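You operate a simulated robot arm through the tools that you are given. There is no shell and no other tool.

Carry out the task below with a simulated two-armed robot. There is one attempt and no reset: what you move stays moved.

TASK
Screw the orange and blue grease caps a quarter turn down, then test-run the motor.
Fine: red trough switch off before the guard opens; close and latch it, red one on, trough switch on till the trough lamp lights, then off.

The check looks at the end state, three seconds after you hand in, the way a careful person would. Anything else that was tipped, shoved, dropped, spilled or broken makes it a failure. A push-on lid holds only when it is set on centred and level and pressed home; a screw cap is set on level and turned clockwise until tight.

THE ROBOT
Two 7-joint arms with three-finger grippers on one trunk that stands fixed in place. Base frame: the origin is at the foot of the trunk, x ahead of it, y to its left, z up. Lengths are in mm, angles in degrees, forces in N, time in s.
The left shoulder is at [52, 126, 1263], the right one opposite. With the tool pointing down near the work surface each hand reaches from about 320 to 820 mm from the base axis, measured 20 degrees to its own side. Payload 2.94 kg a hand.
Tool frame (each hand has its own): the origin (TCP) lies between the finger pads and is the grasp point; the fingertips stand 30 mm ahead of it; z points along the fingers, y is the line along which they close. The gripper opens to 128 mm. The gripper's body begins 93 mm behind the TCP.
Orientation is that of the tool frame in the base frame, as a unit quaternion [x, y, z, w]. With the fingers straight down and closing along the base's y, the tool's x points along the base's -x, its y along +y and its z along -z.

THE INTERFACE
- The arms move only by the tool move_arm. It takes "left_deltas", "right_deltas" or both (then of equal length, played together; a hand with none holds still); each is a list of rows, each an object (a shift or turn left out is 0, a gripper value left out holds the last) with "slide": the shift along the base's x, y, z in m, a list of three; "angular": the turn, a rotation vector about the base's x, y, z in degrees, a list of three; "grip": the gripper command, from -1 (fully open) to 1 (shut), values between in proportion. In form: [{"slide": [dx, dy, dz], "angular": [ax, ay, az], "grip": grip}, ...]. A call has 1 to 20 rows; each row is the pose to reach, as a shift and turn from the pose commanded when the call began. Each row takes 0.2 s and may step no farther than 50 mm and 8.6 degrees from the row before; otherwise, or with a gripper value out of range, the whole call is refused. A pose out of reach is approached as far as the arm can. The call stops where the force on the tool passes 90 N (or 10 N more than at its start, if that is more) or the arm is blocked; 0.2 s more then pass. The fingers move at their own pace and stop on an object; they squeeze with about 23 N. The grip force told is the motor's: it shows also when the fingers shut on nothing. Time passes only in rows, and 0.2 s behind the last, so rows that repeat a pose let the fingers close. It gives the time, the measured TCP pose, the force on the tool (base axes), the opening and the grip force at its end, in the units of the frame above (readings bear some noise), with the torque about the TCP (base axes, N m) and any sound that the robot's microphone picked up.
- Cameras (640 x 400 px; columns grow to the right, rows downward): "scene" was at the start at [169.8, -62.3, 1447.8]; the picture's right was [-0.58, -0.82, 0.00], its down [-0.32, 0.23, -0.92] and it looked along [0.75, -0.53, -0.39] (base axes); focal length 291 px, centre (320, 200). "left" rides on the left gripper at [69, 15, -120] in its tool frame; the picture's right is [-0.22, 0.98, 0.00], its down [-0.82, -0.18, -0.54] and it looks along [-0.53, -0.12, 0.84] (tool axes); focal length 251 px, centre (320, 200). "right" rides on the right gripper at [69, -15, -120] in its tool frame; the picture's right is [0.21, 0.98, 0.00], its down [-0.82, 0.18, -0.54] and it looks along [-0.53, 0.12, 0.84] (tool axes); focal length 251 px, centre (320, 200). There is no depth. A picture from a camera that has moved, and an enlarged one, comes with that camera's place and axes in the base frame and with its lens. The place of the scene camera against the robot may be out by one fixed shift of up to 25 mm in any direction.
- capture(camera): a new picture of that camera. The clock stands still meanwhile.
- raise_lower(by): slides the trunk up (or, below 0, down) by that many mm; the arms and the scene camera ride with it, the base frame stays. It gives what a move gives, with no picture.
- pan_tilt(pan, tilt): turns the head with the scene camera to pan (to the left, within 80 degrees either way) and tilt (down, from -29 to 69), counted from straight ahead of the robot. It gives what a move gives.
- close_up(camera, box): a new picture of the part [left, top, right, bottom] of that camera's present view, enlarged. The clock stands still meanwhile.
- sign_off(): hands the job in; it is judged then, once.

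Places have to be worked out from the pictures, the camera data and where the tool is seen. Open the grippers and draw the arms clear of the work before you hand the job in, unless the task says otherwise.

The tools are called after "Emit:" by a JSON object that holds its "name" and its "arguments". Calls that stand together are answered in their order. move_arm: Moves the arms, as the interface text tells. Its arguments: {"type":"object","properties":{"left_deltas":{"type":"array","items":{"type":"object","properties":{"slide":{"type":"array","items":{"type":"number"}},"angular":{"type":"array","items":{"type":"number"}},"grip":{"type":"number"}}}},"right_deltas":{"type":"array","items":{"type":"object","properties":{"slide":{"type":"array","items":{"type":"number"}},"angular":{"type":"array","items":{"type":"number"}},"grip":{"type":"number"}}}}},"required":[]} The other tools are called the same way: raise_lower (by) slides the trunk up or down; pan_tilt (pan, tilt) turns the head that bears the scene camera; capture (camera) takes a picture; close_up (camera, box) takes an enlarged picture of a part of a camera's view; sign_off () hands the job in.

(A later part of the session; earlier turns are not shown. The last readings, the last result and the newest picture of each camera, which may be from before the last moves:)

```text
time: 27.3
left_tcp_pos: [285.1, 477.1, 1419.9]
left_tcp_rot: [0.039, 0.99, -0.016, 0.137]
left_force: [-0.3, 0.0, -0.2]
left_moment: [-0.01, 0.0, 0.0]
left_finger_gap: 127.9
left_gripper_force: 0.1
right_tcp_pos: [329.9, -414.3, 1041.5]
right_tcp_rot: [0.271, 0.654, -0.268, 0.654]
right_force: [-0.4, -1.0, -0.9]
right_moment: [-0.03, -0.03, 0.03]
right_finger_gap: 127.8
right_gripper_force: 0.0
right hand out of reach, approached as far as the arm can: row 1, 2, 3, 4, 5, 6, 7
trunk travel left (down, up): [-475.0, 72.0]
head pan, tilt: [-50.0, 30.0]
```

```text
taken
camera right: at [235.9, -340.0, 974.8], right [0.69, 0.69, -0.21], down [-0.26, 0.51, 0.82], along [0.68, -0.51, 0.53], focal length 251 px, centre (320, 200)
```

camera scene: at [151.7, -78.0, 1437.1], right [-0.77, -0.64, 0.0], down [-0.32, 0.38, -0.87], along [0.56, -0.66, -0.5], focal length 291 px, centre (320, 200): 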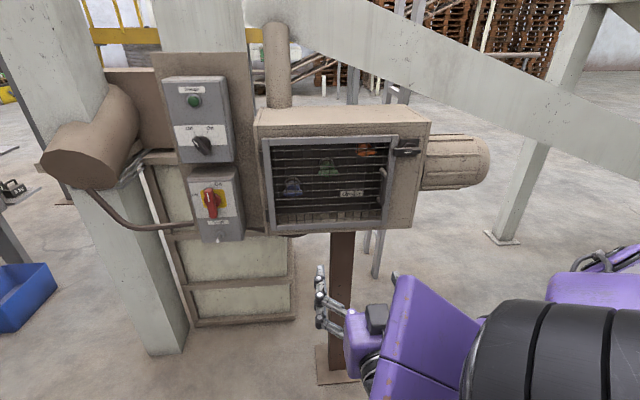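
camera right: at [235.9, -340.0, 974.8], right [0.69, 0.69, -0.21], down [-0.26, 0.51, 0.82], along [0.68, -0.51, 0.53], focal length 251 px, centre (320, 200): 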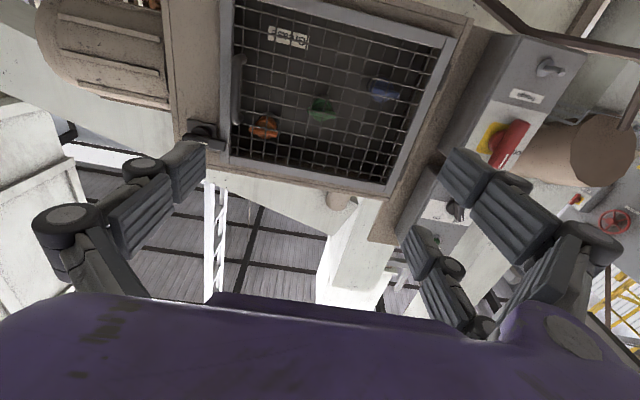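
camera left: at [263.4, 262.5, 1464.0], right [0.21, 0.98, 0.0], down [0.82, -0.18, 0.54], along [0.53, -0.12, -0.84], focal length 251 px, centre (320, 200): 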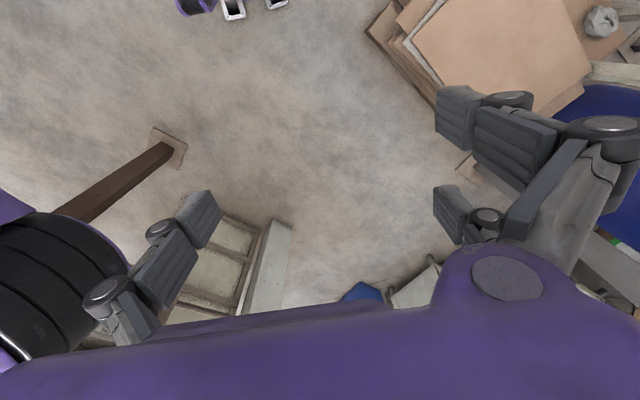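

The orientation is now exact, but the hand fell back to [330,-414,1041]. I'll command a pose directly ahead of the shoulder along the -45° line, where it should be reachable.

Emit:
{"name": "move_arm", "arguments": {"right_deltas": [{"slide": [-0.024, -0.031, 0.002]}, {"slide": [-0.048, -0.062, 0.005]}, {"slide": [-0.073, -0.092, 0.007]}, {"slide": [-0.097, -0.123, 0.01]}, {"slide": [-0.121, -0.153, 0.012]}, {"slide": [-0.121, -0.153, 0.012]}, {"slide": [-0.121, -0.153, 0.012]}]}}

Emit:
{"name": "capture", "arguments": {"camera": "scene"}}

```text
time: 28.9
left_tcp_pos: [285.3, 476.6, 1420.6]
left_tcp_rot: [0.039, 0.99, -0.017, 0.138]
left_force: [0.1, -0.3, -0.5]
left_moment: [0.01, -0.01, -0.01]
left_finger_gap: 128.2
left_gripper_force: 0.0
right_tcp_pos: [217.9, -560.8, 1042.1]
right_tcp_rot: [0.271, 0.653, -0.269, 0.654]
right_force: [-0.8, 0.7, -0.1]
right_moment: [0.0, 0.01, 0.01]
right_finger_gap: 127.8
right_gripper_force: 0.0
right hand out of reach, approached as far as the arm can: row 5, 6, 7
trunk travel left (down, up): [-475.0, 72.0]
head pan, tilt: [-50.0, 30.0]
```

```text
taken
camera scene: at [152.1, -78.5, 1437.0], right [-0.77, -0.64, 0.0], down [-0.32, 0.38, -0.87], along [0.56, -0.66, -0.5], focal length 291 px, centre (320, 200)
```

scene: 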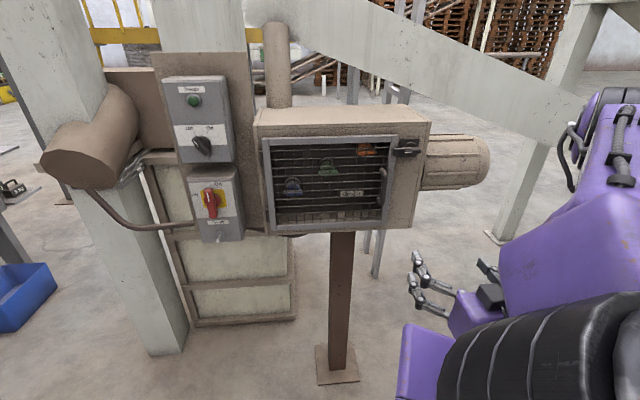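

It seems the command re-syncs to where the arm really got. So now I'll move from [218,-561,1042] forward-left toward [400,-480,1120].

Emit:
{"name": "move_arm", "arguments": {"right_deltas": [{"slide": [0.03, 0.013, 0.013]}, {"slide": [0.06, 0.026, 0.026]}, {"slide": [0.09, 0.04, 0.04]}, {"slide": [0.12, 0.053, 0.053]}, {"slide": [0.15, 0.067, 0.067]}, {"slide": [0.18, 0.08, 0.08]}, {"slide": [0.18, 0.08, 0.08]}]}}

Emit:
{"name": "capture", "arguments": {"camera": "scene"}}

```text
time: 30.5
left_tcp_pos: [285.3, 476.8, 1420.5]
left_tcp_rot: [0.039, 0.99, -0.016, 0.138]
left_force: [0.5, 0.2, 0.2]
left_moment: [0.02, -0.03, -0.01]
left_finger_gap: 128.2
left_gripper_force: 0.1
right_tcp_pos: [366.8, -518.3, 1116.2]
right_tcp_rot: [0.271, 0.653, -0.268, 0.654]
right_force: [0.5, -0.4, 0.1]
right_moment: [0.01, 0.0, -0.02]
right_finger_gap: 127.9
right_gripper_force: 0.0
right hand out of reach, approached as far as the arm can: row 4, 5, 6, 7
trunk travel left (down, up): [-475.0, 72.0]
head pan, tilt: [-50.0, 30.0]
```

```text
taken
camera scene: at [151.8, -78.7, 1437.0], right [-0.77, -0.64, 0.0], down [-0.32, 0.38, -0.87], along [0.56, -0.66, -0.5], focal length 291 px, centre (320, 200)
```

scene: 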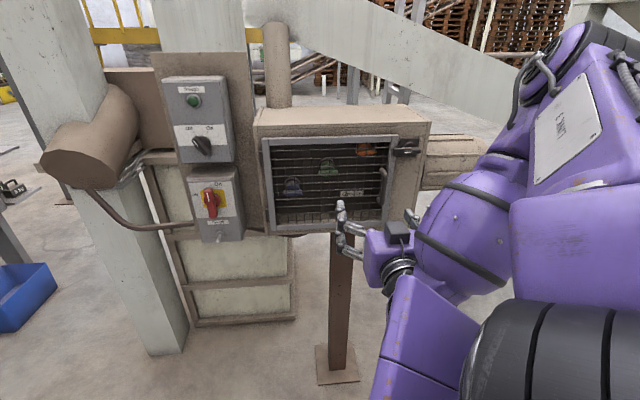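

Still limited: the forearm comes in from the right, so the wrist must bend hard. I'll test whether extending straight forward along the heading by 80 mm is possible from here.

Emit:
{"name": "move_arm", "arguments": {"right_deltas": [{"slide": [0.02, -0.02, 0]}, {"slide": [0.04, -0.04, 0]}, {"slide": [0.057, -0.057, 0]}, {"slide": [0.057, -0.057, 0]}]}}

Emit:
{"name": "capture", "arguments": {"camera": "scene"}}

```text
time: 31.5
left_tcp_pos: [285.9, 476.3, 1421.8]
left_tcp_rot: [0.039, 0.99, -0.016, 0.137]
left_force: [0.6, 0.2, 0.3]
left_moment: [0.02, -0.01, -0.03]
left_finger_gap: 128.3
left_gripper_force: 0.0
right_tcp_pos: [391.8, -556.6, 1119.3]
right_tcp_rot: [0.27, 0.654, -0.269, 0.654]
right_force: [-1.4, -0.6, 0.0]
right_moment: [0.02, 0.0, 0.03]
right_finger_gap: 127.7
right_gripper_force: 0.1
right hand out of reach, approached as far as the arm can: row 1, 2, 3, 4
trunk travel left (down, up): [-475.0, 72.0]
head pan, tilt: [-50.0, 30.0]
```

```text
taken
camera scene: at [152.4, -78.4, 1436.9], right [-0.77, -0.64, 0.0], down [-0.32, 0.38, -0.87], along [0.56, -0.66, -0.5], focal length 291 px, centre (320, 200)
```

scene: 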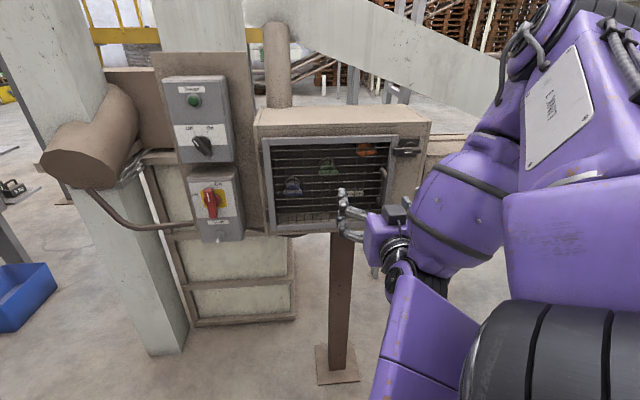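

The joint limit holds. I'll pitch the hand back to straight down here while retreating, and re-route via the low posture that extended well before (elbow low-left, forearm heading toward the station).

Emit:
{"name": "move_arm", "arguments": {"right_deltas": [{"slide": [-0.008, 0.01, -0.01], "angular": [5.8, 5.8, 0]}, {"slide": [-0.016, 0.02, -0.02], "angular": [11.6, 11.6, 0]}, {"slide": [-0.024, 0.03, -0.03], "angular": [17.4, 17.4, 0]}, {"slide": [-0.032, 0.04, -0.04], "angular": [23.2, 23.2, 0]}, {"slide": [-0.04, 0.05, -0.05], "angular": [29, 29, 0]}, {"slide": [-0.048, 0.06, -0.06], "angular": [34.8, 34.8, 0]}, {"slide": [-0.056, 0.07, -0.08], "angular": [40.6, 40.6, 0]}, {"slide": [-0.064, 0.08, -0.1], "angular": [46.4, 46.4, 0]}, {"slide": [-0.072, 0.09, -0.12], "angular": [52.2, 52.2, 0]}, {"slide": [-0.08, 0.1, -0.14], "angular": [58, 58, 0]}, {"slide": [-0.09, 0.11, -0.16], "angular": [63.64, 63.64, 0]}, {"slide": [-0.09, 0.11, -0.16], "angular": [63.64, 63.64, 0]}]}}

Emit:
{"name": "capture", "arguments": {"camera": "scene"}}

```text
time: 34.1
left_tcp_pos: [288.7, 479.3, 1418.6]
left_tcp_rot: [0.039, 0.99, -0.017, 0.137]
left_force: [0.8, 0.1, -0.1]
left_moment: [-0.06, 0.02, -0.04]
left_finger_gap: 128.2
left_gripper_force: 0.1
right_tcp_pos: [301.3, -446.1, 959.0]
right_tcp_rot: [0.384, 0.923, 0.001, 0.001]
right_force: [-0.3, 0.2, 0.0]
right_moment: [-0.03, 0.05, 0.0]
right_finger_gap: 128.3
right_gripper_force: 0.1
right hand out of reach, approached as far as the arm can: row 2, 3, 4, 5, 6
trunk travel left (down, up): [-475.0, 72.0]
head pan, tilt: [-50.0, 30.0]
```

```text
taken
camera scene: at [153.9, -76.0, 1436.9], right [-0.77, -0.64, 0.0], down [-0.32, 0.38, -0.87], along [0.56, -0.66, -0.5], focal length 291 px, centre (320, 200)
```

scene: 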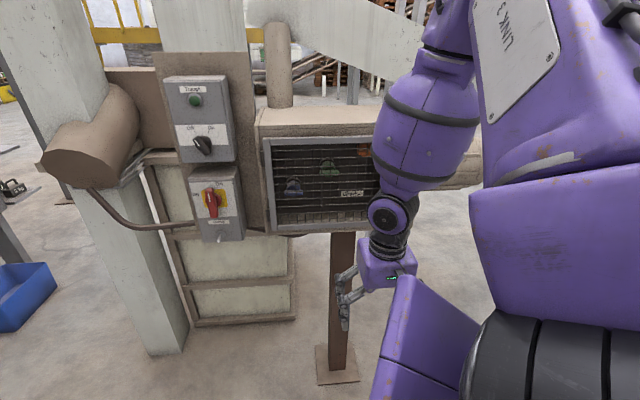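

Now the elbow is overhead and the forearm hangs straight down—an elbow-up posture with a straight wrist. I'll move forward and pitch gradually from here.

Emit:
{"name": "move_arm", "arguments": {"right_deltas": [{"slide": [0.03, 0.01, 0.01]}, {"slide": [0.06, 0.02, 0.02]}, {"slide": [0.09, 0.03, 0.03]}, {"slide": [0.12, 0.04, 0.04]}, {"slide": [0.15, 0.05, 0.05]}, {"slide": [0.18, 0.05, 0.06]}, {"slide": [0.2, 0.05, 0.06]}]}}

Emit:
{"name": "capture", "arguments": {"camera": "scene"}}

```text
time: 35.7
left_tcp_pos: [285.1, 477.7, 1420.4]
left_tcp_rot: [0.039, 0.99, -0.017, 0.138]
left_force: [0.1, 0.3, 0.6]
left_moment: [-0.01, 0.0, -0.01]
left_finger_gap: 128.0
left_gripper_force: 0.0
right_tcp_pos: [323.7, -444.6, 993.6]
right_tcp_rot: [0.384, 0.924, 0.001, 0.0]
right_force: [-0.7, 0.6, -0.3]
right_moment: [-0.04, 0.02, 0.01]
right_finger_gap: 128.0
right_gripper_force: 0.0
right hand out of reach, approached as far as the arm can: row 1, 2, 3, 4, 5, 6, 7
trunk travel left (down, up): [-475.0, 72.0]
head pan, tilt: [-50.0, 30.0]
```

```text
taken
camera scene: at [152.5, -77.8, 1437.0], right [-0.77, -0.64, 0.0], down [-0.32, 0.38, -0.87], along [0.56, -0.66, -0.5], focal length 291 px, centre (320, 200)
```

scene: 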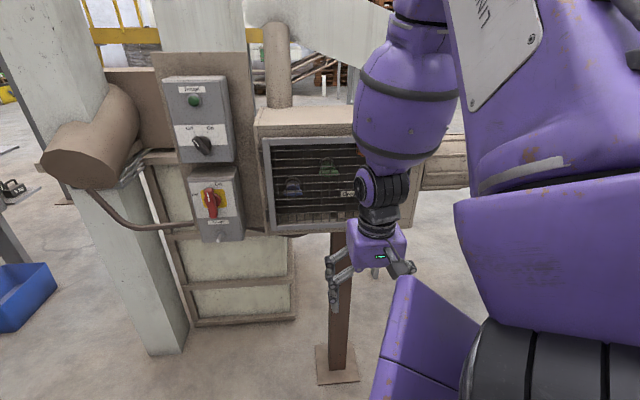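

A limit binds with the wrist straight. I'll try pitching the hand forward in small steps while advancing, to bend the wrist off its limit.

Emit:
{"name": "move_arm", "arguments": {"right_deltas": [{"slide": [0.02, -0.01, 0.01], "angular": [-5.5, -5.5, 0]}, {"slide": [0.04, -0.02, 0.02], "angular": [-11, -11, 0]}, {"slide": [0.06, -0.03, 0.03], "angular": [-16.5, -16.5, 0]}, {"slide": [0.08, -0.03, 0.04], "angular": [-22, -22, 0]}, {"slide": [0.1, -0.03, 0.05], "angular": [-27.5, -27.5, 0]}]}}

Emit:
{"name": "capture", "arguments": {"camera": "scene"}}

```text
time: 36.9
left_tcp_pos: [286.8, 477.5, 1419.0]
left_tcp_rot: [0.039, 0.99, -0.017, 0.138]
left_force: [0.4, 0.4, 0.0]
left_moment: [0.0, 0.0, 0.0]
left_finger_gap: 128.1
left_gripper_force: 0.0
right_tcp_pos: [426.0, -474.8, 1045.1]
right_tcp_rot: [0.36, 0.871, -0.126, 0.309]
right_force: [0.3, 0.1, 0.9]
right_moment: [0.0, 0.02, -0.02]
right_finger_gap: 128.1
right_gripper_force: 0.0
trunk travel left (down, up): [-475.0, 72.0]
head pan, tilt: [-50.0, 30.0]
```

```text
taken
camera scene: at [153.2, -77.6, 1436.9], right [-0.77, -0.64, 0.0], down [-0.32, 0.38, -0.87], along [0.56, -0.66, -0.5], focal length 291 px, centre (320, 200)
```

scene: 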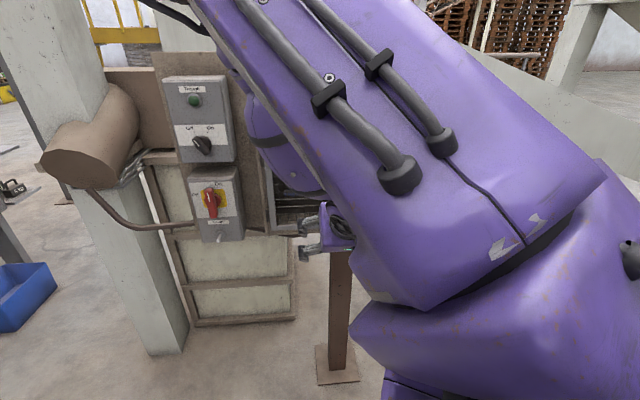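

That worked perfectly with no limits hit. I'll continue pitching up to horizontal while sliding left along the station.

Emit:
{"name": "move_arm", "arguments": {"right_deltas": [{"slide": [0.01, 0.01, 0.005], "angular": [-5.2, -5.2, 0]}, {"slide": [0.02, 0.02, 0.01], "angular": [-10.4, -10.4, 0]}, {"slide": [0.03, 0.03, 0.015], "angular": [-15.6, -15.6, 0]}, {"slide": [0.04, 0.04, 0.02], "angular": [-20.8, -20.8, 0]}, {"slide": [0.05, 0.05, 0.025], "angular": [-26, -26, 0]}, {"slide": [0.06, 0.06, 0.03], "angular": [-31.2, -31.2, 0]}, {"slide": [0.07, 0.07, 0.035], "angular": [-36.1, -36.1, 0]}]}}

Emit:
{"name": "capture", "arguments": {"camera": "scene"}}

Emit:
{"name": "capture", "arguments": {"camera": "right"}}

```text
time: 38.5
left_tcp_pos: [282.0, 472.4, 1423.3]
left_tcp_rot: [0.038, 0.989, -0.015, 0.139]
left_force: [-0.7, -0.5, 0.7]
left_moment: [0.12, -0.06, 0.04]
left_finger_gap: 127.9
left_gripper_force: 0.0
right_tcp_pos: [500.8, -436.1, 1093.6]
right_tcp_rot: [0.269, 0.654, -0.264, 0.656]
right_force: [0.6, -0.8, 1.5]
right_moment: [0.06, 0.08, 0.06]
right_finger_gap: 127.9
right_gripper_force: 0.0
right hand out of reach, approached as far as the arm can: row 2, 3, 4, 5, 6, 7
trunk travel left (down, up): [-475.0, 72.0]
head pan, tilt: [-50.0, 30.0]
```

```text
taken
camera scene: at [150.1, -82.5, 1436.8], right [-0.77, -0.64, 0.0], down [-0.32, 0.39, -0.87], along [0.56, -0.66, -0.5], focal length 291 px, centre (320, 200)
```

scene: 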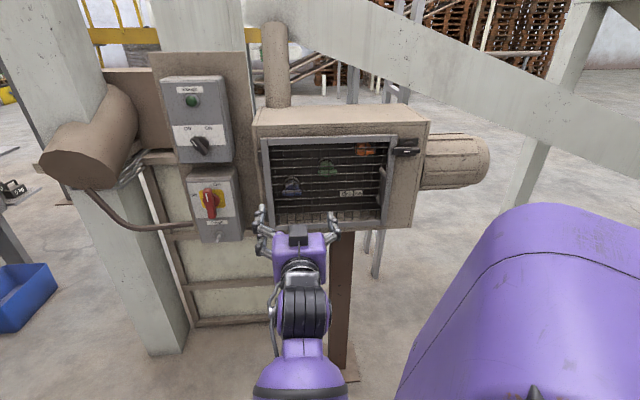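

```text
taken
camera right: at [406.2, -361.8, 1025.9], right [0.68, 0.7, -0.21], down [-0.27, 0.5, 0.82], along [0.68, -0.51, 0.53], focal length 251 px, centre (320, 200)
```

right: 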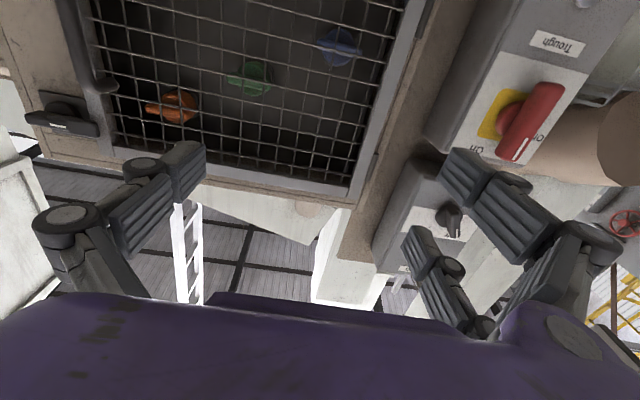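

Excellent posture: elbow low, wrist straight, hand squared to the station with clear views. I'll slide left toward the red switch (estimated at ~[772,-387,1052]), stopping midway for a stereo picture.

Emit:
{"name": "move_arm", "arguments": {"right_deltas": [{"slide": [0.03, 0.028, -0.007]}, {"slide": [0.06, 0.056, -0.014]}, {"slide": [0.09, 0.084, -0.021]}, {"slide": [0.12, 0.112, -0.028]}, {"slide": [0.15, 0.14, -0.035]}, {"slide": [0.165, 0.155, -0.04]}, {"slide": [0.165, 0.155, -0.04]}]}}

Emit:
{"name": "capture", "arguments": {"camera": "scene"}}

Emit:
{"name": "capture", "arguments": {"camera": "right"}}

```text
time: 40.1
left_tcp_pos: [283.9, 477.0, 1420.3]
left_tcp_rot: [0.039, 0.99, -0.017, 0.138]
left_force: [-0.1, -0.6, 1.0]
left_moment: [0.07, -0.01, -0.01]
left_finger_gap: 128.2
left_gripper_force: 0.0
right_tcp_pos: [697.2, -407.8, 1071.7]
right_tcp_rot: [0.27, 0.654, -0.268, 0.654]
right_force: [0.8, 0.2, 0.7]
right_moment: [0.03, -0.01, 0.01]
right_finger_gap: 128.1
right_gripper_force: 0.0
right hand out of reach, approached as far as the arm can: row 1, 2, 3, 4, 5, 6, 7
trunk travel left (down, up): [-475.0, 72.0]
head pan, tilt: [-50.0, 30.0]
```

```text
taken
camera scene: at [151.4, -78.7, 1437.0], right [-0.77, -0.64, 0.0], down [-0.32, 0.38, -0.87], along [0.56, -0.66, -0.5], focal length 291 px, centre (320, 200)
```

scene: 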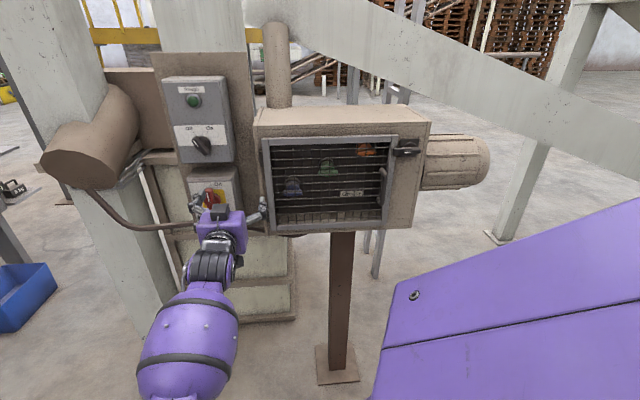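

```text
taken
camera right: at [602.7, -334.0, 1004.6], right [0.69, 0.69, -0.21], down [-0.26, 0.51, 0.82], along [0.68, -0.51, 0.53], focal length 251 px, centre (320, 200)
```

right: 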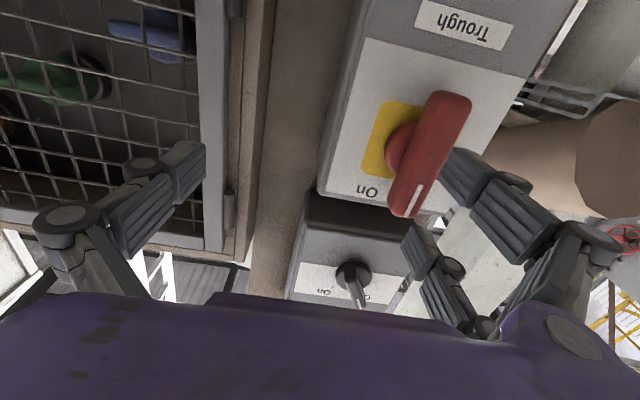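

The hand ended nearer than asked, at [697,-408,1072]; stereo puts the red bar's front near [789,-388,1055]. I'll back off 35 mm along the approach and check it's reachable.

Emit:
{"name": "move_arm", "arguments": {"right_deltas": [{"slide": [-0.012, 0.012, -0.005]}, {"slide": [-0.025, 0.025, -0.01]}, {"slide": [-0.025, 0.025, -0.01]}]}}

```text
time: 40.9
left_tcp_pos: [286.4, 477.2, 1420.3]
left_tcp_rot: [0.038, 0.99, -0.017, 0.138]
left_force: [0.3, -0.6, 0.0]
left_moment: [0.0, 0.0, -0.01]
left_finger_gap: 127.8
left_gripper_force: 0.1
right_tcp_pos: [681.4, -414.0, 1070.9]
right_tcp_rot: [0.27, 0.654, -0.268, 0.654]
right_force: [-0.7, -0.7, -0.3]
right_moment: [0.01, -0.02, -0.02]
right_finger_gap: 128.0
right_gripper_force: 0.1
right hand out of reach, approached as far as the arm can: row 1, 2, 3
trunk travel left (down, up): [-475.0, 72.0]
head pan, tilt: [-50.0, 30.0]
```

Leftward motion is what's limited. I'll test whether hand roll is the constraint by rolling 16° counter-clockwise (the direction needed later) with a slight left shift.

Emit:
{"name": "move_arm", "arguments": {"right_deltas": [{"slide": [0.0, 0.0, 0.0], "angular": [-5.6, 5.6, 0]}, {"slide": [0.01, 0.01, 0.0], "angular": [-11.3, 11.3, 0]}, {"slide": [0.02, 0.02, 0.0], "angular": [-11.3, 11.3, 0]}, {"slide": [0.02, 0.02, 0.0], "angular": [-11.3, 11.3, 0]}]}}

```text
time: 41.9
left_tcp_pos: [284.6, 477.6, 1420.4]
left_tcp_rot: [0.039, 0.99, -0.016, 0.137]
left_force: [0.3, -0.2, 0.3]
left_moment: [0.04, -0.01, 0.03]
left_finger_gap: 128.4
left_gripper_force: 0.2
right_tcp_pos: [702.1, -394.9, 1071.4]
right_tcp_rot: [0.178, 0.685, -0.357, 0.61]
right_force: [-0.3, 0.2, 0.9]
right_moment: [-0.02, 0.02, -0.02]
right_finger_gap: 128.0
right_gripper_force: 0.0
trunk travel left (down, up): [-475.0, 72.0]
head pan, tilt: [-50.0, 30.0]
```

Rolling counter-clockwise frees the arm: the wrist roll was at its limit. I'll roll on to a camera-up pose (164° more) while backing off 30 mm, so both rotation directions become available and the view is upright.

Emit:
{"name": "move_arm", "arguments": {"right_deltas": [{"slide": [-0.005, 0.005, 0], "angular": [-5.8, 5.8, 0]}, {"slide": [-0.01, 0.01, 0], "angular": [-11.6, 11.6, 0]}, {"slide": [-0.015, 0.015, 0], "angular": [-17.4, 17.4, 0]}, {"slide": [-0.02, 0.02, 0], "angular": [-23.2, 23.2, 0]}, {"slide": [-0.02, 0.02, 0], "angular": [-29, 29, 0]}, {"slide": [-0.02, 0.02, 0], "angular": [-34.8, 34.8, 0]}, {"slide": [-0.02, 0.02, 0], "angular": [-40.6, 40.6, 0]}, {"slide": [-0.02, 0.02, 0], "angular": [-46.4, 46.4, 0]}, {"slide": [-0.02, 0.02, 0], "angular": [-52.2, 52.2, 0]}, {"slide": [-0.02, 0.02, 0], "angular": [-58, 58, 0]}, {"slide": [-0.02, 0.02, 0], "angular": [-63.6, 63.6, 0]}]}}

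Emit:
{"name": "capture", "arguments": {"camera": "right"}}

Emit:
{"name": "capture", "arguments": {"camera": "scene"}}

```text
time: 44.3
left_tcp_pos: [285.0, 476.5, 1419.8]
left_tcp_rot: [0.039, 0.99, -0.016, 0.138]
left_force: [-0.4, -0.4, -0.4]
left_moment: [0.0, -0.01, 0.02]
left_finger_gap: 127.9
left_gripper_force: 0.1
right_tcp_pos: [680.0, -375.0, 1071.9]
right_tcp_rot: [0.359, -0.609, 0.684, -0.177]
right_force: [-1.1, 0.2, 0.0]
right_moment: [-0.02, -0.01, 0.0]
right_finger_gap: 127.9
right_gripper_force: 0.2
trunk travel left (down, up): [-475.0, 72.0]
head pan, tilt: [-50.0, 30.0]
```

```text
taken
camera right: at [553.0, -333.9, 1107.1], right [-0.34, -0.33, -0.88], down [0.14, 0.91, -0.4], along [0.93, -0.26, -0.26], focal length 251 px, centre (320, 200)
```

right: 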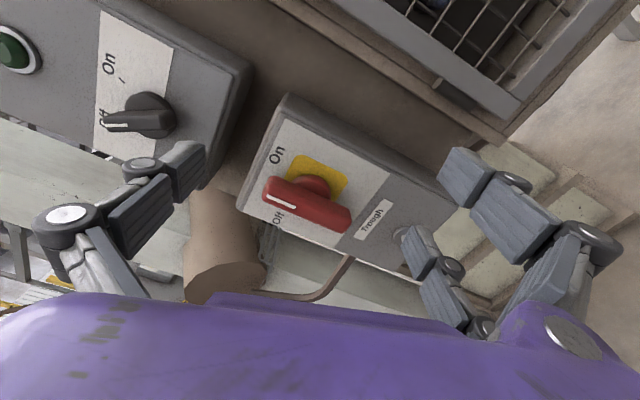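

```text
taken
camera scene: at [152.2, -78.6, 1437.0], right [-0.77, -0.64, 0.0], down [-0.32, 0.38, -0.87], along [0.56, -0.66, -0.5], focal length 291 px, centre (320, 200)
```

scene: 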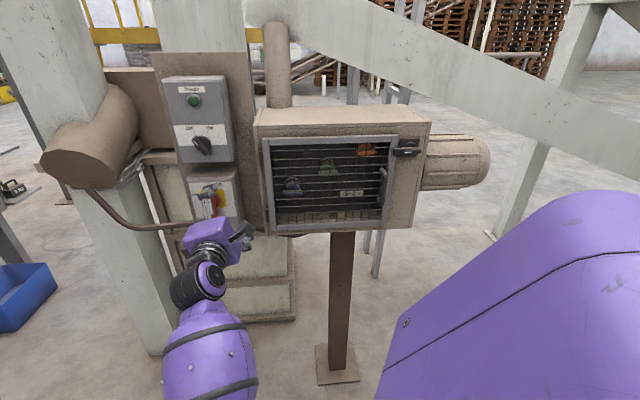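

All rows were reachable. I'll finish the roll to camera-up and slide left to line up with the red handle.

Emit:
{"name": "move_arm", "arguments": {"right_deltas": [{"slide": [0.006, 0.006, -0.002], "angular": [-5.8, 5.8, 0]}, {"slide": [0.012, 0.012, -0.004], "angular": [-11.6, 11.6, 0]}, {"slide": [0.018, 0.018, -0.006], "angular": [-17.4, 17.4, 0]}, {"slide": [0.024, 0.024, -0.008], "angular": [-23.2, 23.2, 0]}, {"slide": [0.03, 0.03, -0.01], "angular": [-29, 29, 0]}, {"slide": [0.036, 0.036, -0.012], "angular": [-34.8, 34.8, 0]}, {"slide": [0.042, 0.042, -0.014], "angular": [-40.6, 40.6, 0]}, {"slide": [0.048, 0.048, -0.016], "angular": [-46.4, 46.4, 0]}, {"slide": [0.048, 0.048, -0.016], "angular": [-52.2, 52.2, 0]}]}}

Emit:
{"name": "capture", "arguments": {"camera": "right"}}

Emit:
{"name": "capture", "arguments": {"camera": "scene"}}

```text
time: 46.3
left_tcp_pos: [284.8, 476.7, 1421.1]
left_tcp_rot: [0.039, 0.989, -0.017, 0.139]
left_force: [0.8, -1.0, 0.2]
left_moment: [0.0, 0.02, 0.01]
left_finger_gap: 127.8
left_gripper_force: 0.0
right_tcp_pos: [728.5, -328.3, 1056.2]
right_tcp_rot: [0.652, -0.273, 0.654, 0.27]
right_force: [0.2, 0.1, 0.0]
right_moment: [-0.01, 0.01, 0.01]
right_finger_gap: 127.8
right_gripper_force: 0.0
trunk travel left (down, up): [-475.0, 72.0]
head pan, tilt: [-50.0, 30.0]
```

```text
taken
camera right: at [655.0, -233.1, 1126.2], right [-0.69, -0.69, 0.21], down [-0.51, 0.26, -0.82], along [0.51, -0.68, -0.53], focal length 251 px, centre (320, 200)
```

right: 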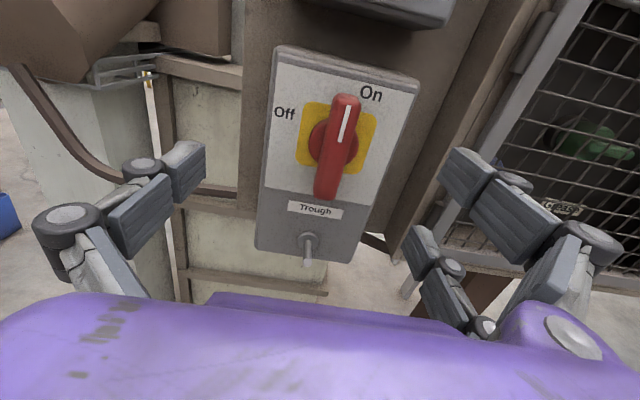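

```text
taken
camera scene: at [152.1, -78.4, 1437.0], right [-0.77, -0.64, 0.0], down [-0.32, 0.38, -0.87], along [0.56, -0.66, -0.5], focal length 291 px, centre (320, 200)
```

scene: 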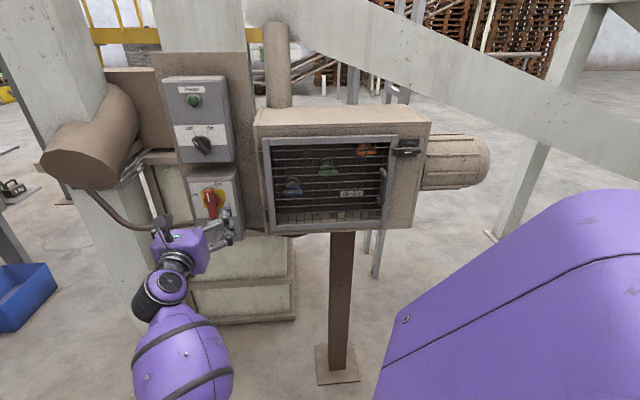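

Now camera-up, squared, with an upright view. The switch face is at f≈841 (depth along heading), with the bar protruding to about 807 and centred 13 mm right of my axis; I'll shift right 13 mm and advance 53 mm with open fingers around it.

Emit:
{"name": "move_arm", "arguments": {"right_deltas": [{"slide": [-0.009, -0.009, 0.001]}, {"slide": [0.004, -0.022, 0.001]}, {"slide": [0.016, -0.034, 0.001]}, {"slide": [0.028, -0.047, 0.001]}]}}

Emit:
{"name": "capture", "arguments": {"camera": "right"}}

```text
time: 47.3
left_tcp_pos: [285.3, 476.5, 1420.7]
left_tcp_rot: [0.039, 0.99, -0.017, 0.137]
left_force: [1.1, -0.1, 0.6]
left_moment: [0.03, 0.02, 0.01]
left_finger_gap: 127.9
left_gripper_force: 0.1
right_tcp_pos: [757.7, -377.4, 1057.8]
right_tcp_rot: [0.652, -0.273, 0.654, 0.269]
right_force: [0.8, -0.2, -0.5]
right_moment: [-0.03, -0.03, 0.0]
right_finger_gap: 127.9
right_gripper_force: 0.0
trunk travel left (down, up): [-475.0, 72.0]
head pan, tilt: [-50.0, 30.0]
```

```text
taken
camera right: at [683.1, -280.6, 1126.7], right [-0.69, -0.69, 0.21], down [-0.51, 0.26, -0.82], along [0.51, -0.68, -0.53], focal length 251 px, centre (320, 200)
```

right: 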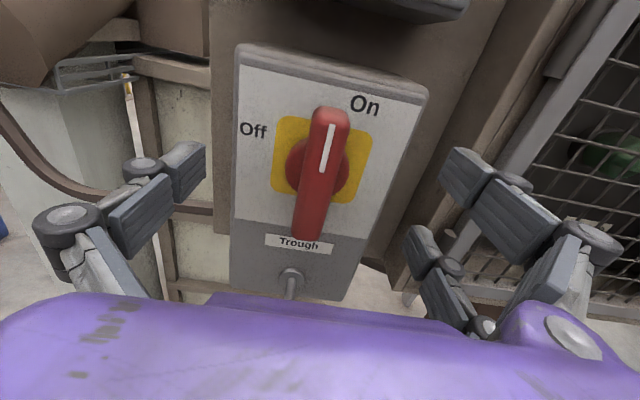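

The bar sits centred between the fingers. Closing the gripper on it.

Emit:
{"name": "move_arm", "arguments": {"right_deltas": [{"grip": 1}, {"grip": 1}, {"grip": 1}, {"grip": 1}, {"grip": 1}]}}

Emit:
{"name": "capture", "arguments": {"camera": "right"}}

```text
time: 48.5
left_tcp_pos: [285.7, 477.8, 1419.4]
left_tcp_rot: [0.039, 0.99, -0.017, 0.137]
left_force: [0.0, 0.1, -0.7]
left_moment: [0.02, 0.02, 0.01]
left_finger_gap: 127.8
left_gripper_force: 0.0
right_tcp_pos: [758.6, -371.7, 1056.8]
right_tcp_rot: [0.652, -0.272, 0.655, 0.269]
right_force: [12.9, 12.9, 0.0]
right_moment: [0.17, 0.08, 0.62]
right_finger_gap: 30.9
right_gripper_force: 44.6
trunk travel left (down, up): [-475.0, 72.0]
head pan, tilt: [-50.0, 30.0]
```

```text
taken
camera right: at [685.1, -276.4, 1126.8], right [-0.69, -0.69, 0.21], down [-0.51, 0.26, -0.82], along [0.52, -0.67, -0.53], focal length 251 px, centre (320, 200)
```

right: 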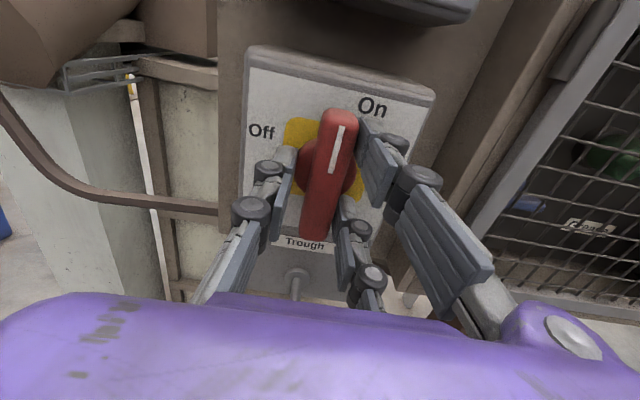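

The left fingertip seems to have caught the round base disc rather than the bar (gap 31, sideways force 18 N). I'll open slightly, back off 9 mm, and re-close on the bar only.

Emit:
{"name": "move_arm", "arguments": {"right_deltas": [{"grip": 0}, {"grip": 0}, {"slide": [-0.0064, 0.0064, 0], "grip": 0}, {"slide": [-0.0064, 0.0064, 0], "grip": 0}]}}

Emit:
{"name": "capture", "arguments": {"camera": "right"}}

```text
time: 49.5
left_tcp_pos: [284.8, 475.8, 1420.2]
left_tcp_rot: [0.039, 0.99, -0.016, 0.137]
left_force: [-0.3, -0.8, -0.1]
left_moment: [0.01, -0.02, 0.03]
left_finger_gap: 128.0
left_gripper_force: 0.1
right_tcp_pos: [750.0, -370.3, 1057.3]
right_tcp_rot: [0.652, -0.273, 0.654, 0.27]
right_force: [-0.4, 0.0, 0.4]
right_moment: [0.0, -0.01, -0.02]
right_finger_gap: 64.1
right_gripper_force: 0.1
trunk travel left (down, up): [-475.0, 72.0]
head pan, tilt: [-50.0, 30.0]
```

```text
taken
camera right: at [676.7, -273.4, 1126.7], right [-0.69, -0.69, 0.21], down [-0.51, 0.26, -0.82], along [0.51, -0.68, -0.53], focal length 251 px, centre (320, 200)
```

right: 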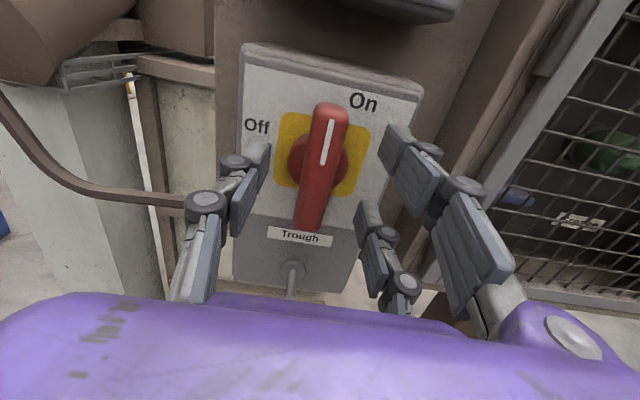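

Fingers are evenly spaced about the bar. Closing again.

Emit:
{"name": "move_arm", "arguments": {"right_deltas": [{"grip": 1}, {"grip": 1}, {"grip": 1}, {"grip": 1}]}}

Emit:
{"name": "capture", "arguments": {"camera": "right"}}

```text
time: 50.5
left_tcp_pos: [285.9, 478.3, 1421.4]
left_tcp_rot: [0.038, 0.99, -0.016, 0.138]
left_force: [0.0, 1.0, 0.3]
left_moment: [-0.04, -0.03, 0.02]
left_finger_gap: 128.1
left_gripper_force: 0.2
right_tcp_pos: [749.7, -368.6, 1056.6]
right_tcp_rot: [0.652, -0.273, 0.654, 0.27]
right_force: [2.7, 2.6, -0.1]
right_moment: [-0.23, 0.23, 0.16]
right_finger_gap: 19.7
right_gripper_force: 45.2
trunk travel left (down, up): [-475.0, 72.0]
head pan, tilt: [-50.0, 30.0]
```

```text
taken
camera right: at [676.8, -272.4, 1127.2], right [-0.69, -0.69, 0.21], down [-0.51, 0.26, -0.82], along [0.52, -0.68, -0.53], focal length 251 px, centre (320, 200)
```

right: 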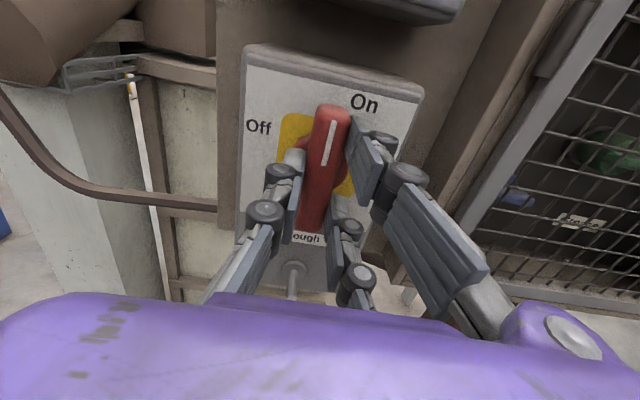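

Firm grip, 19.7 mm gap on the bar. Now turning the hand 90° counter-clockwise to bring the red switch to Off.

Emit:
{"name": "move_arm", "arguments": {"right_deltas": [{"angular": [-5.8, 5.8, 0]}, {"angular": [-11.6, 11.6, 0]}, {"angular": [-17.4, 17.4, 0]}, {"angular": [-23.2, 23.2, 0]}, {"angular": [-29, 29, 0]}, {"angular": [-34.8, 34.8, 0]}, {"angular": [-40.6, 40.6, 0]}, {"angular": [-46.4, 46.4, 0]}, {"angular": [-52.2, 52.2, 0]}, {"angular": [-58, 58, 0]}, {"angular": [-63.6, 63.6, 0]}, {"angular": [-63.6, 63.6, 0]}]}}

Emit:
{"name": "capture", "arguments": {"camera": "right"}}

Emit:
{"name": "capture", "arguments": {"camera": "scene"}}

```text
time: 53.1
left_tcp_pos: [287.5, 479.0, 1419.8]
left_tcp_rot: [0.039, 0.99, -0.016, 0.136]
left_force: [0.3, 0.6, -0.4]
left_moment: [0.01, 0.01, 0.0]
left_finger_gap: 128.0
left_gripper_force: 0.0
right_tcp_pos: [752.0, -367.6, 1055.2]
right_tcp_rot: [0.654, 0.27, 0.272, 0.652]
right_force: [-1.6, 19.9, -15.5]
right_moment: [0.36, 0.32, 0.01]
right_finger_gap: 19.8
right_gripper_force: 44.9
trunk travel left (down, up): [-475.0, 72.0]
head pan, tilt: [-50.0, 30.0]
```

```text
taken
camera right: at [716.5, -232.6, 1041.3], right [0.15, 0.15, 0.98], down [-0.96, -0.2, 0.18], along [0.22, -0.97, 0.11], focal length 251 px, centre (320, 200)
```

right: 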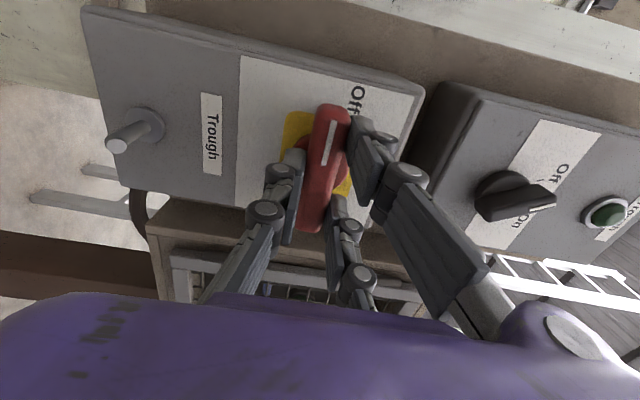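

```text
taken
camera scene: at [154.0, -76.2, 1436.7], right [-0.77, -0.64, 0.0], down [-0.32, 0.38, -0.87], along [0.56, -0.66, -0.5], focal length 291 px, centre (320, 200)
```

scene: 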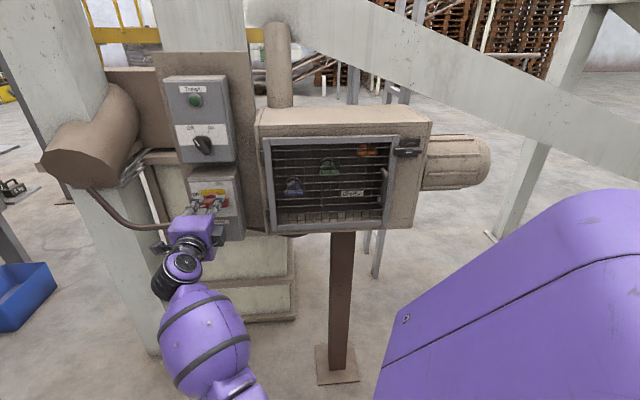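

The bar has turned with its mark at "Off". I'll open modestly and back straight out.

Emit:
{"name": "move_arm", "arguments": {"right_deltas": [{"grip": 0.2}, {"grip": 0.2}, {"slide": [-0.014, 0.014, 0], "grip": 0.2}, {"slide": [-0.035, 0.035, 0], "grip": 0.2}, {"slide": [-0.06, 0.06, 0], "grip": 0.2}, {"slide": [-0.06, 0.06, 0], "grip": 0.2}]}}

Emit:
{"name": "close_up", "arguments": {"camera": "scene", "box": [140, 60, 300, 260]}}

Emit:
{"name": "capture", "arguments": {"camera": "right"}}

```text
time: 54.5
left_tcp_pos: [285.8, 476.1, 1420.5]
left_tcp_rot: [0.039, 0.99, -0.017, 0.138]
left_force: [-0.1, 0.4, -1.3]
left_moment: [0.02, 0.0, 0.0]
left_finger_gap: 127.8
left_gripper_force: 0.0
right_tcp_pos: [691.1, -308.6, 1055.7]
right_tcp_rot: [0.653, 0.269, 0.273, 0.653]
right_force: [-0.3, -0.4, 0.5]
right_moment: [-0.01, -0.01, -0.01]
right_finger_gap: 51.1
right_gripper_force: 0.0
trunk travel left (down, up): [-475.0, 72.0]
head pan, tilt: [-50.0, 30.0]
```

```text
2.00 times, centred on (220, 160) of scene
camera zoom: at [152.7, -78.9, 1436.9], right [-0.77, -0.64, 0.0], down [-0.32, 0.38, -0.87], along [0.56, -0.66, -0.5], focal length 583 px, centre (520, 280)
```

zoom: 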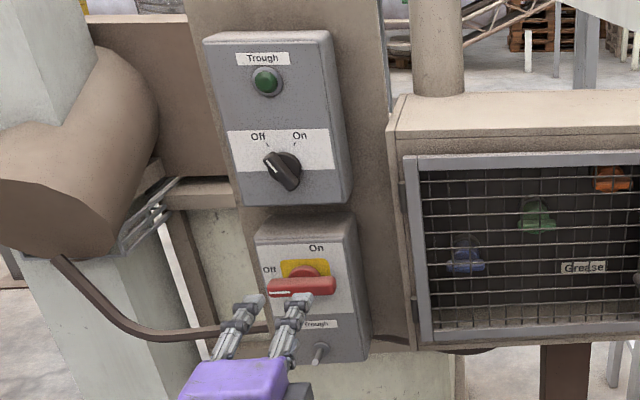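

```text
taken
camera right: at [655.8, -173.8, 1042.5], right [0.15, 0.15, 0.98], down [-0.96, -0.2, 0.17], along [0.22, -0.97, 0.11], focal length 251 px, centre (320, 200)
```

right: 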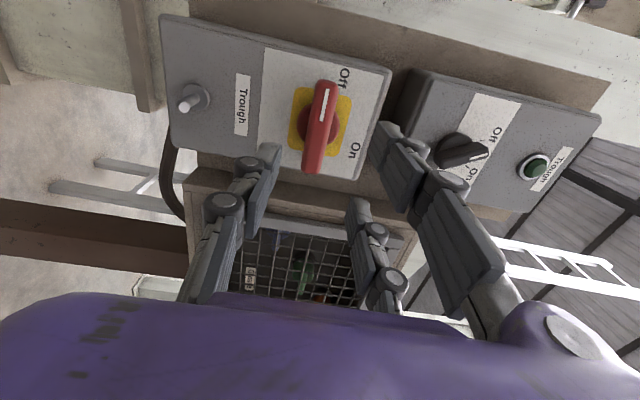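

Red is clearly Off (bar horizontal). Next the latch: I'll roll the hand back upright and move right in front of the guard's latch at safe depth.

Emit:
{"name": "move_arm", "arguments": {"right_deltas": [{"slide": [-0.028, -0.026, 0.007], "angular": [5.8, -5.8, 0]}, {"slide": [-0.056, -0.052, 0.014], "angular": [11.6, -11.6, 0]}, {"slide": [-0.084, -0.078, 0.021], "angular": [17.4, -17.4, 0]}, {"slide": [-0.112, -0.104, 0.028], "angular": [23.2, -23.2, 0]}, {"slide": [-0.14, -0.13, 0.035], "angular": [29, -29, 0]}, {"slide": [-0.168, -0.156, 0.042], "angular": [34.8, -34.8, 0]}, {"slide": [-0.196, -0.182, 0.049], "angular": [40.6, -40.6, 0]}, {"slide": [-0.224, -0.208, 0.056], "angular": [46.4, -46.4, 0]}, {"slide": [-0.252, -0.234, 0.063], "angular": [52.2, -52.2, 0]}, {"slide": [-0.28, -0.26, 0.07], "angular": [58, -58, 0]}, {"slide": [-0.309, -0.285, 0.075], "angular": [63.6, -63.6, 0]}, {"slide": [-0.309, -0.285, 0.075], "angular": [63.6, -63.6, 0]}]}}

Emit:
{"name": "capture", "arguments": {"camera": "right"}}

Emit:
{"name": "capture", "arguments": {"camera": "scene"}}

```text
time: 57.1
left_tcp_pos: [286.8, 477.4, 1419.8]
left_tcp_rot: [0.039, 0.99, -0.017, 0.137]
left_force: [0.1, 0.4, 0.1]
left_moment: [-0.01, 0.02, -0.01]
left_finger_gap: 128.0
left_gripper_force: 0.1
right_tcp_pos: [381.5, -591.9, 1130.9]
right_tcp_rot: [0.651, -0.274, 0.654, 0.27]
right_force: [-0.3, -1.1, 0.4]
right_moment: [-0.01, 0.0, -0.04]
right_finger_gap: 51.0
right_gripper_force: 0.1
trunk travel left (down, up): [-475.0, 72.0]
head pan, tilt: [-50.0, 30.0]
```

```text
taken
camera right: at [308.0, -495.9, 1201.3], right [-0.69, -0.69, 0.21], down [-0.51, 0.26, -0.82], along [0.51, -0.68, -0.53], focal length 251 px, centre (320, 200)
```

right: 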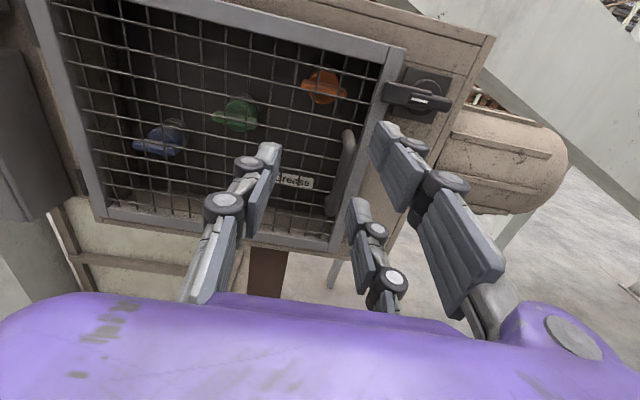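

```text
taken
camera scene: at [153.6, -77.7, 1436.8], right [-0.77, -0.64, 0.0], down [-0.32, 0.38, -0.87], along [0.56, -0.66, -0.5], focal length 291 px, centre (320, 200)
```

scene: 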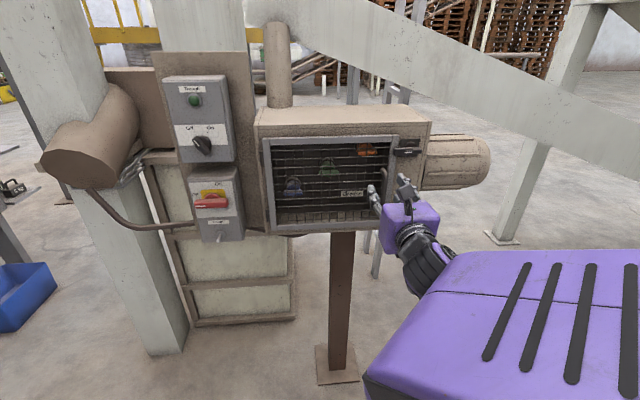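

The camera-up posture reaches here freely. Let me enlarge the guard, handle and latch from the hand camera.

Emit:
{"name": "close_up", "arguments": {"camera": "right", "box": [290, 20, 490, 240]}}

Emit:
{"name": "close_up", "arguments": {"camera": "right", "box": [40, 0, 420, 260]}}

```text
1.82 times, centred on (390, 130) of right
camera zoom: at [308.0, -495.9, 1201.3], right [-0.69, -0.69, 0.21], down [-0.51, 0.26, -0.82], along [0.51, -0.68, -0.53], focal length 457 px, centre (193, 327)
```

zoom: 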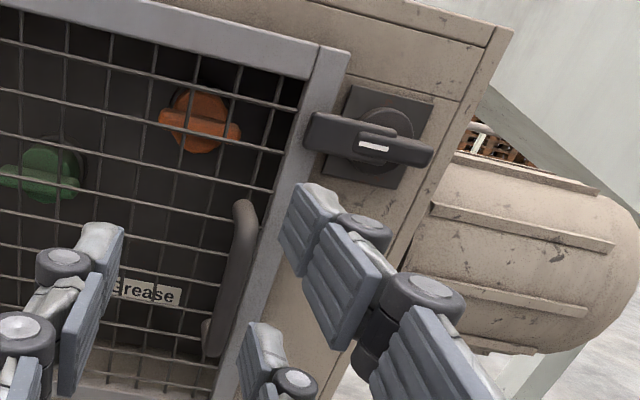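

```text
1.54 times, centred on (230, 130) of right
camera zoom: at [308.0, -495.9, 1201.3], right [-0.69, -0.69, 0.21], down [-0.51, 0.26, -0.82], along [0.51, -0.68, -0.53], focal length 387 px, centre (458, 308)
```

zoom: 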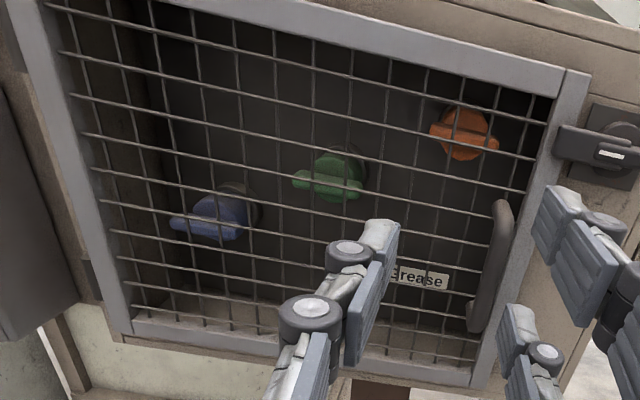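

The caps' wings and the latch lever are all horizontal. I'll roll the hand so it closes vertically (camera to the right) and move in front of the latch hub for a second view.

Emit:
{"name": "move_arm", "arguments": {"right_deltas": [{"slide": [-0.005, -0.006, 0.004], "angular": [5.8, -5.8, 0]}, {"slide": [-0.01, -0.012, 0.008], "angular": [11.6, -11.6, 0]}, {"slide": [-0.015, -0.018, 0.012], "angular": [17.4, -17.4, 0]}, {"slide": [-0.02, -0.024, 0.016], "angular": [23.2, -23.2, 0]}, {"slide": [-0.025, -0.03, 0.02], "angular": [29, -29, 0]}, {"slide": [-0.03, -0.036, 0.024], "angular": [34.8, -34.8, 0]}, {"slide": [-0.035, -0.042, 0.028], "angular": [40.6, -40.6, 0]}, {"slide": [-0.04, -0.05, 0.03], "angular": [46.4, -46.4, 0]}, {"slide": [-0.042, -0.056, 0.032], "angular": [52.2, -52.2, 0]}, {"slide": [-0.045, -0.062, 0.034], "angular": [58, -58, 0]}, {"slide": [-0.045, -0.062, 0.034], "angular": [63.6, -63.6, 0]}, {"slide": [-0.045, -0.062, 0.034], "angular": [63.6, -63.6, 0]}]}}

Emit:
{"name": "capture", "arguments": {"camera": "right"}}

Emit:
{"name": "capture", "arguments": {"camera": "scene"}}

```text
time: 59.7
left_tcp_pos: [286.1, 476.1, 1420.1]
left_tcp_rot: [0.038, 0.99, -0.017, 0.138]
left_force: [0.5, -0.3, 0.2]
left_moment: [0.02, -0.02, 0.0]
left_finger_gap: 128.4
left_gripper_force: 0.0
right_tcp_pos: [336.1, -655.9, 1166.5]
right_tcp_rot: [-0.268, 0.655, -0.652, 0.273]
right_force: [0.4, -0.2, 0.1]
right_moment: [0.0, 0.02, 0.02]
right_finger_gap: 51.1
right_gripper_force: 0.1
trunk travel left (down, up): [-475.0, 72.0]
head pan, tilt: [-50.0, 30.0]
```

```text
taken
camera right: at [204.1, -618.7, 1182.2], right [-0.15, -0.15, -0.98], down [0.2, 0.96, -0.17], along [0.97, -0.22, -0.11], focal length 251 px, centre (320, 200)
```

right: 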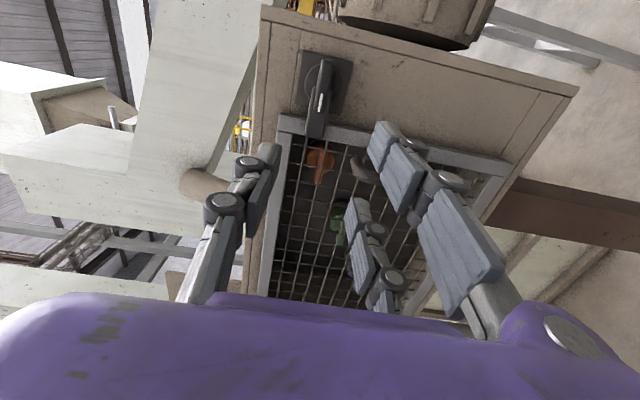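

```text
taken
camera scene: at [152.2, -78.4, 1437.0], right [-0.77, -0.64, 0.0], down [-0.32, 0.38, -0.87], along [0.56, -0.66, -0.5], focal length 291 px, centre (320, 200)
```

scene: 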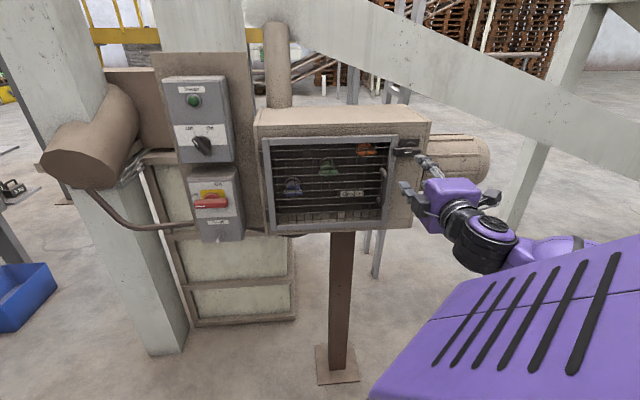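

Zooming on the latch in this second view for triangulation.

Emit:
{"name": "close_up", "arguments": {"camera": "right", "box": [250, 30, 410, 200]}}

```text
2.35 times, centred on (330, 115) of right
camera zoom: at [204.1, -618.7, 1182.2], right [-0.15, -0.15, -0.98], down [0.2, 0.96, -0.17], along [0.97, -0.22, -0.11], focal length 592 px, centre (296, 400)
```

zoom: 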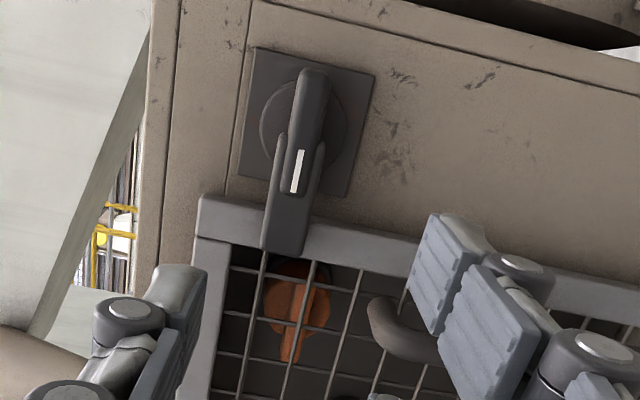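

Triangulated: lever spans l −278 to −206 with front at depth ≈835, hub axis ≈ (l −256, z 1170), plate at 866. I'll line up on the hub and advance partway.

Emit:
{"name": "move_arm", "arguments": {"right_deltas": [{"slide": [-0.0205, -0.0205, 0.0035]}, {"slide": [0.0007, -0.0417, 0.0035]}, {"slide": [0.0219, -0.0629, 0.0035]}, {"slide": [0.0396, -0.0806, 0.0035]}, {"slide": [0.0396, -0.0806, 0.0035]}]}}

Emit:
{"name": "capture", "arguments": {"camera": "right"}}

Emit:
{"name": "close_up", "arguments": {"camera": "scene", "box": [350, 110, 500, 230]}}

```text
time: 60.9
left_tcp_pos: [285.0, 476.4, 1421.3]
left_tcp_rot: [0.038, 0.99, -0.016, 0.137]
left_force: [-0.1, -0.8, 0.5]
left_moment: [0.01, -0.05, 0.01]
left_finger_gap: 128.3
left_gripper_force: 0.0
right_tcp_pos: [379.4, -730.6, 1153.3]
right_tcp_rot: [0.268, -0.65, 0.657, -0.272]
right_force: [-0.6, 0.6, 0.1]
right_moment: [-0.03, -0.02, 0.04]
right_finger_gap: 51.0
right_gripper_force: 0.2
right hand out of reach, approached as far as the arm can: row 1, 2, 3, 4, 5
trunk travel left (down, up): [-475.0, 72.0]
head pan, tilt: [-50.0, 30.0]
```

```text
taken
camera right: at [247.1, -693.6, 1167.5], right [-0.14, -0.16, -0.98], down [0.2, 0.96, -0.18], along [0.97, -0.22, -0.11], focal length 251 px, centre (320, 200)
```

right: 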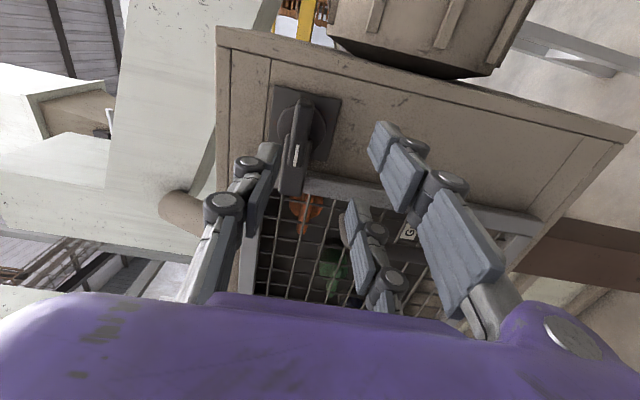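

```text
3.33 times, centred on (425, 170) of scene
camera zoom: at [152.2, -78.3, 1437.0], right [-0.77, -0.64, 0.0], down [-0.32, 0.38, -0.87], along [0.56, -0.66, -0.5], focal length 971 px, centre (-30, 300)
```

zoom: 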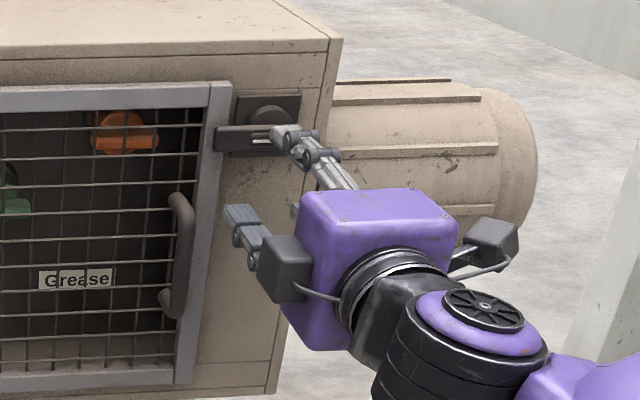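

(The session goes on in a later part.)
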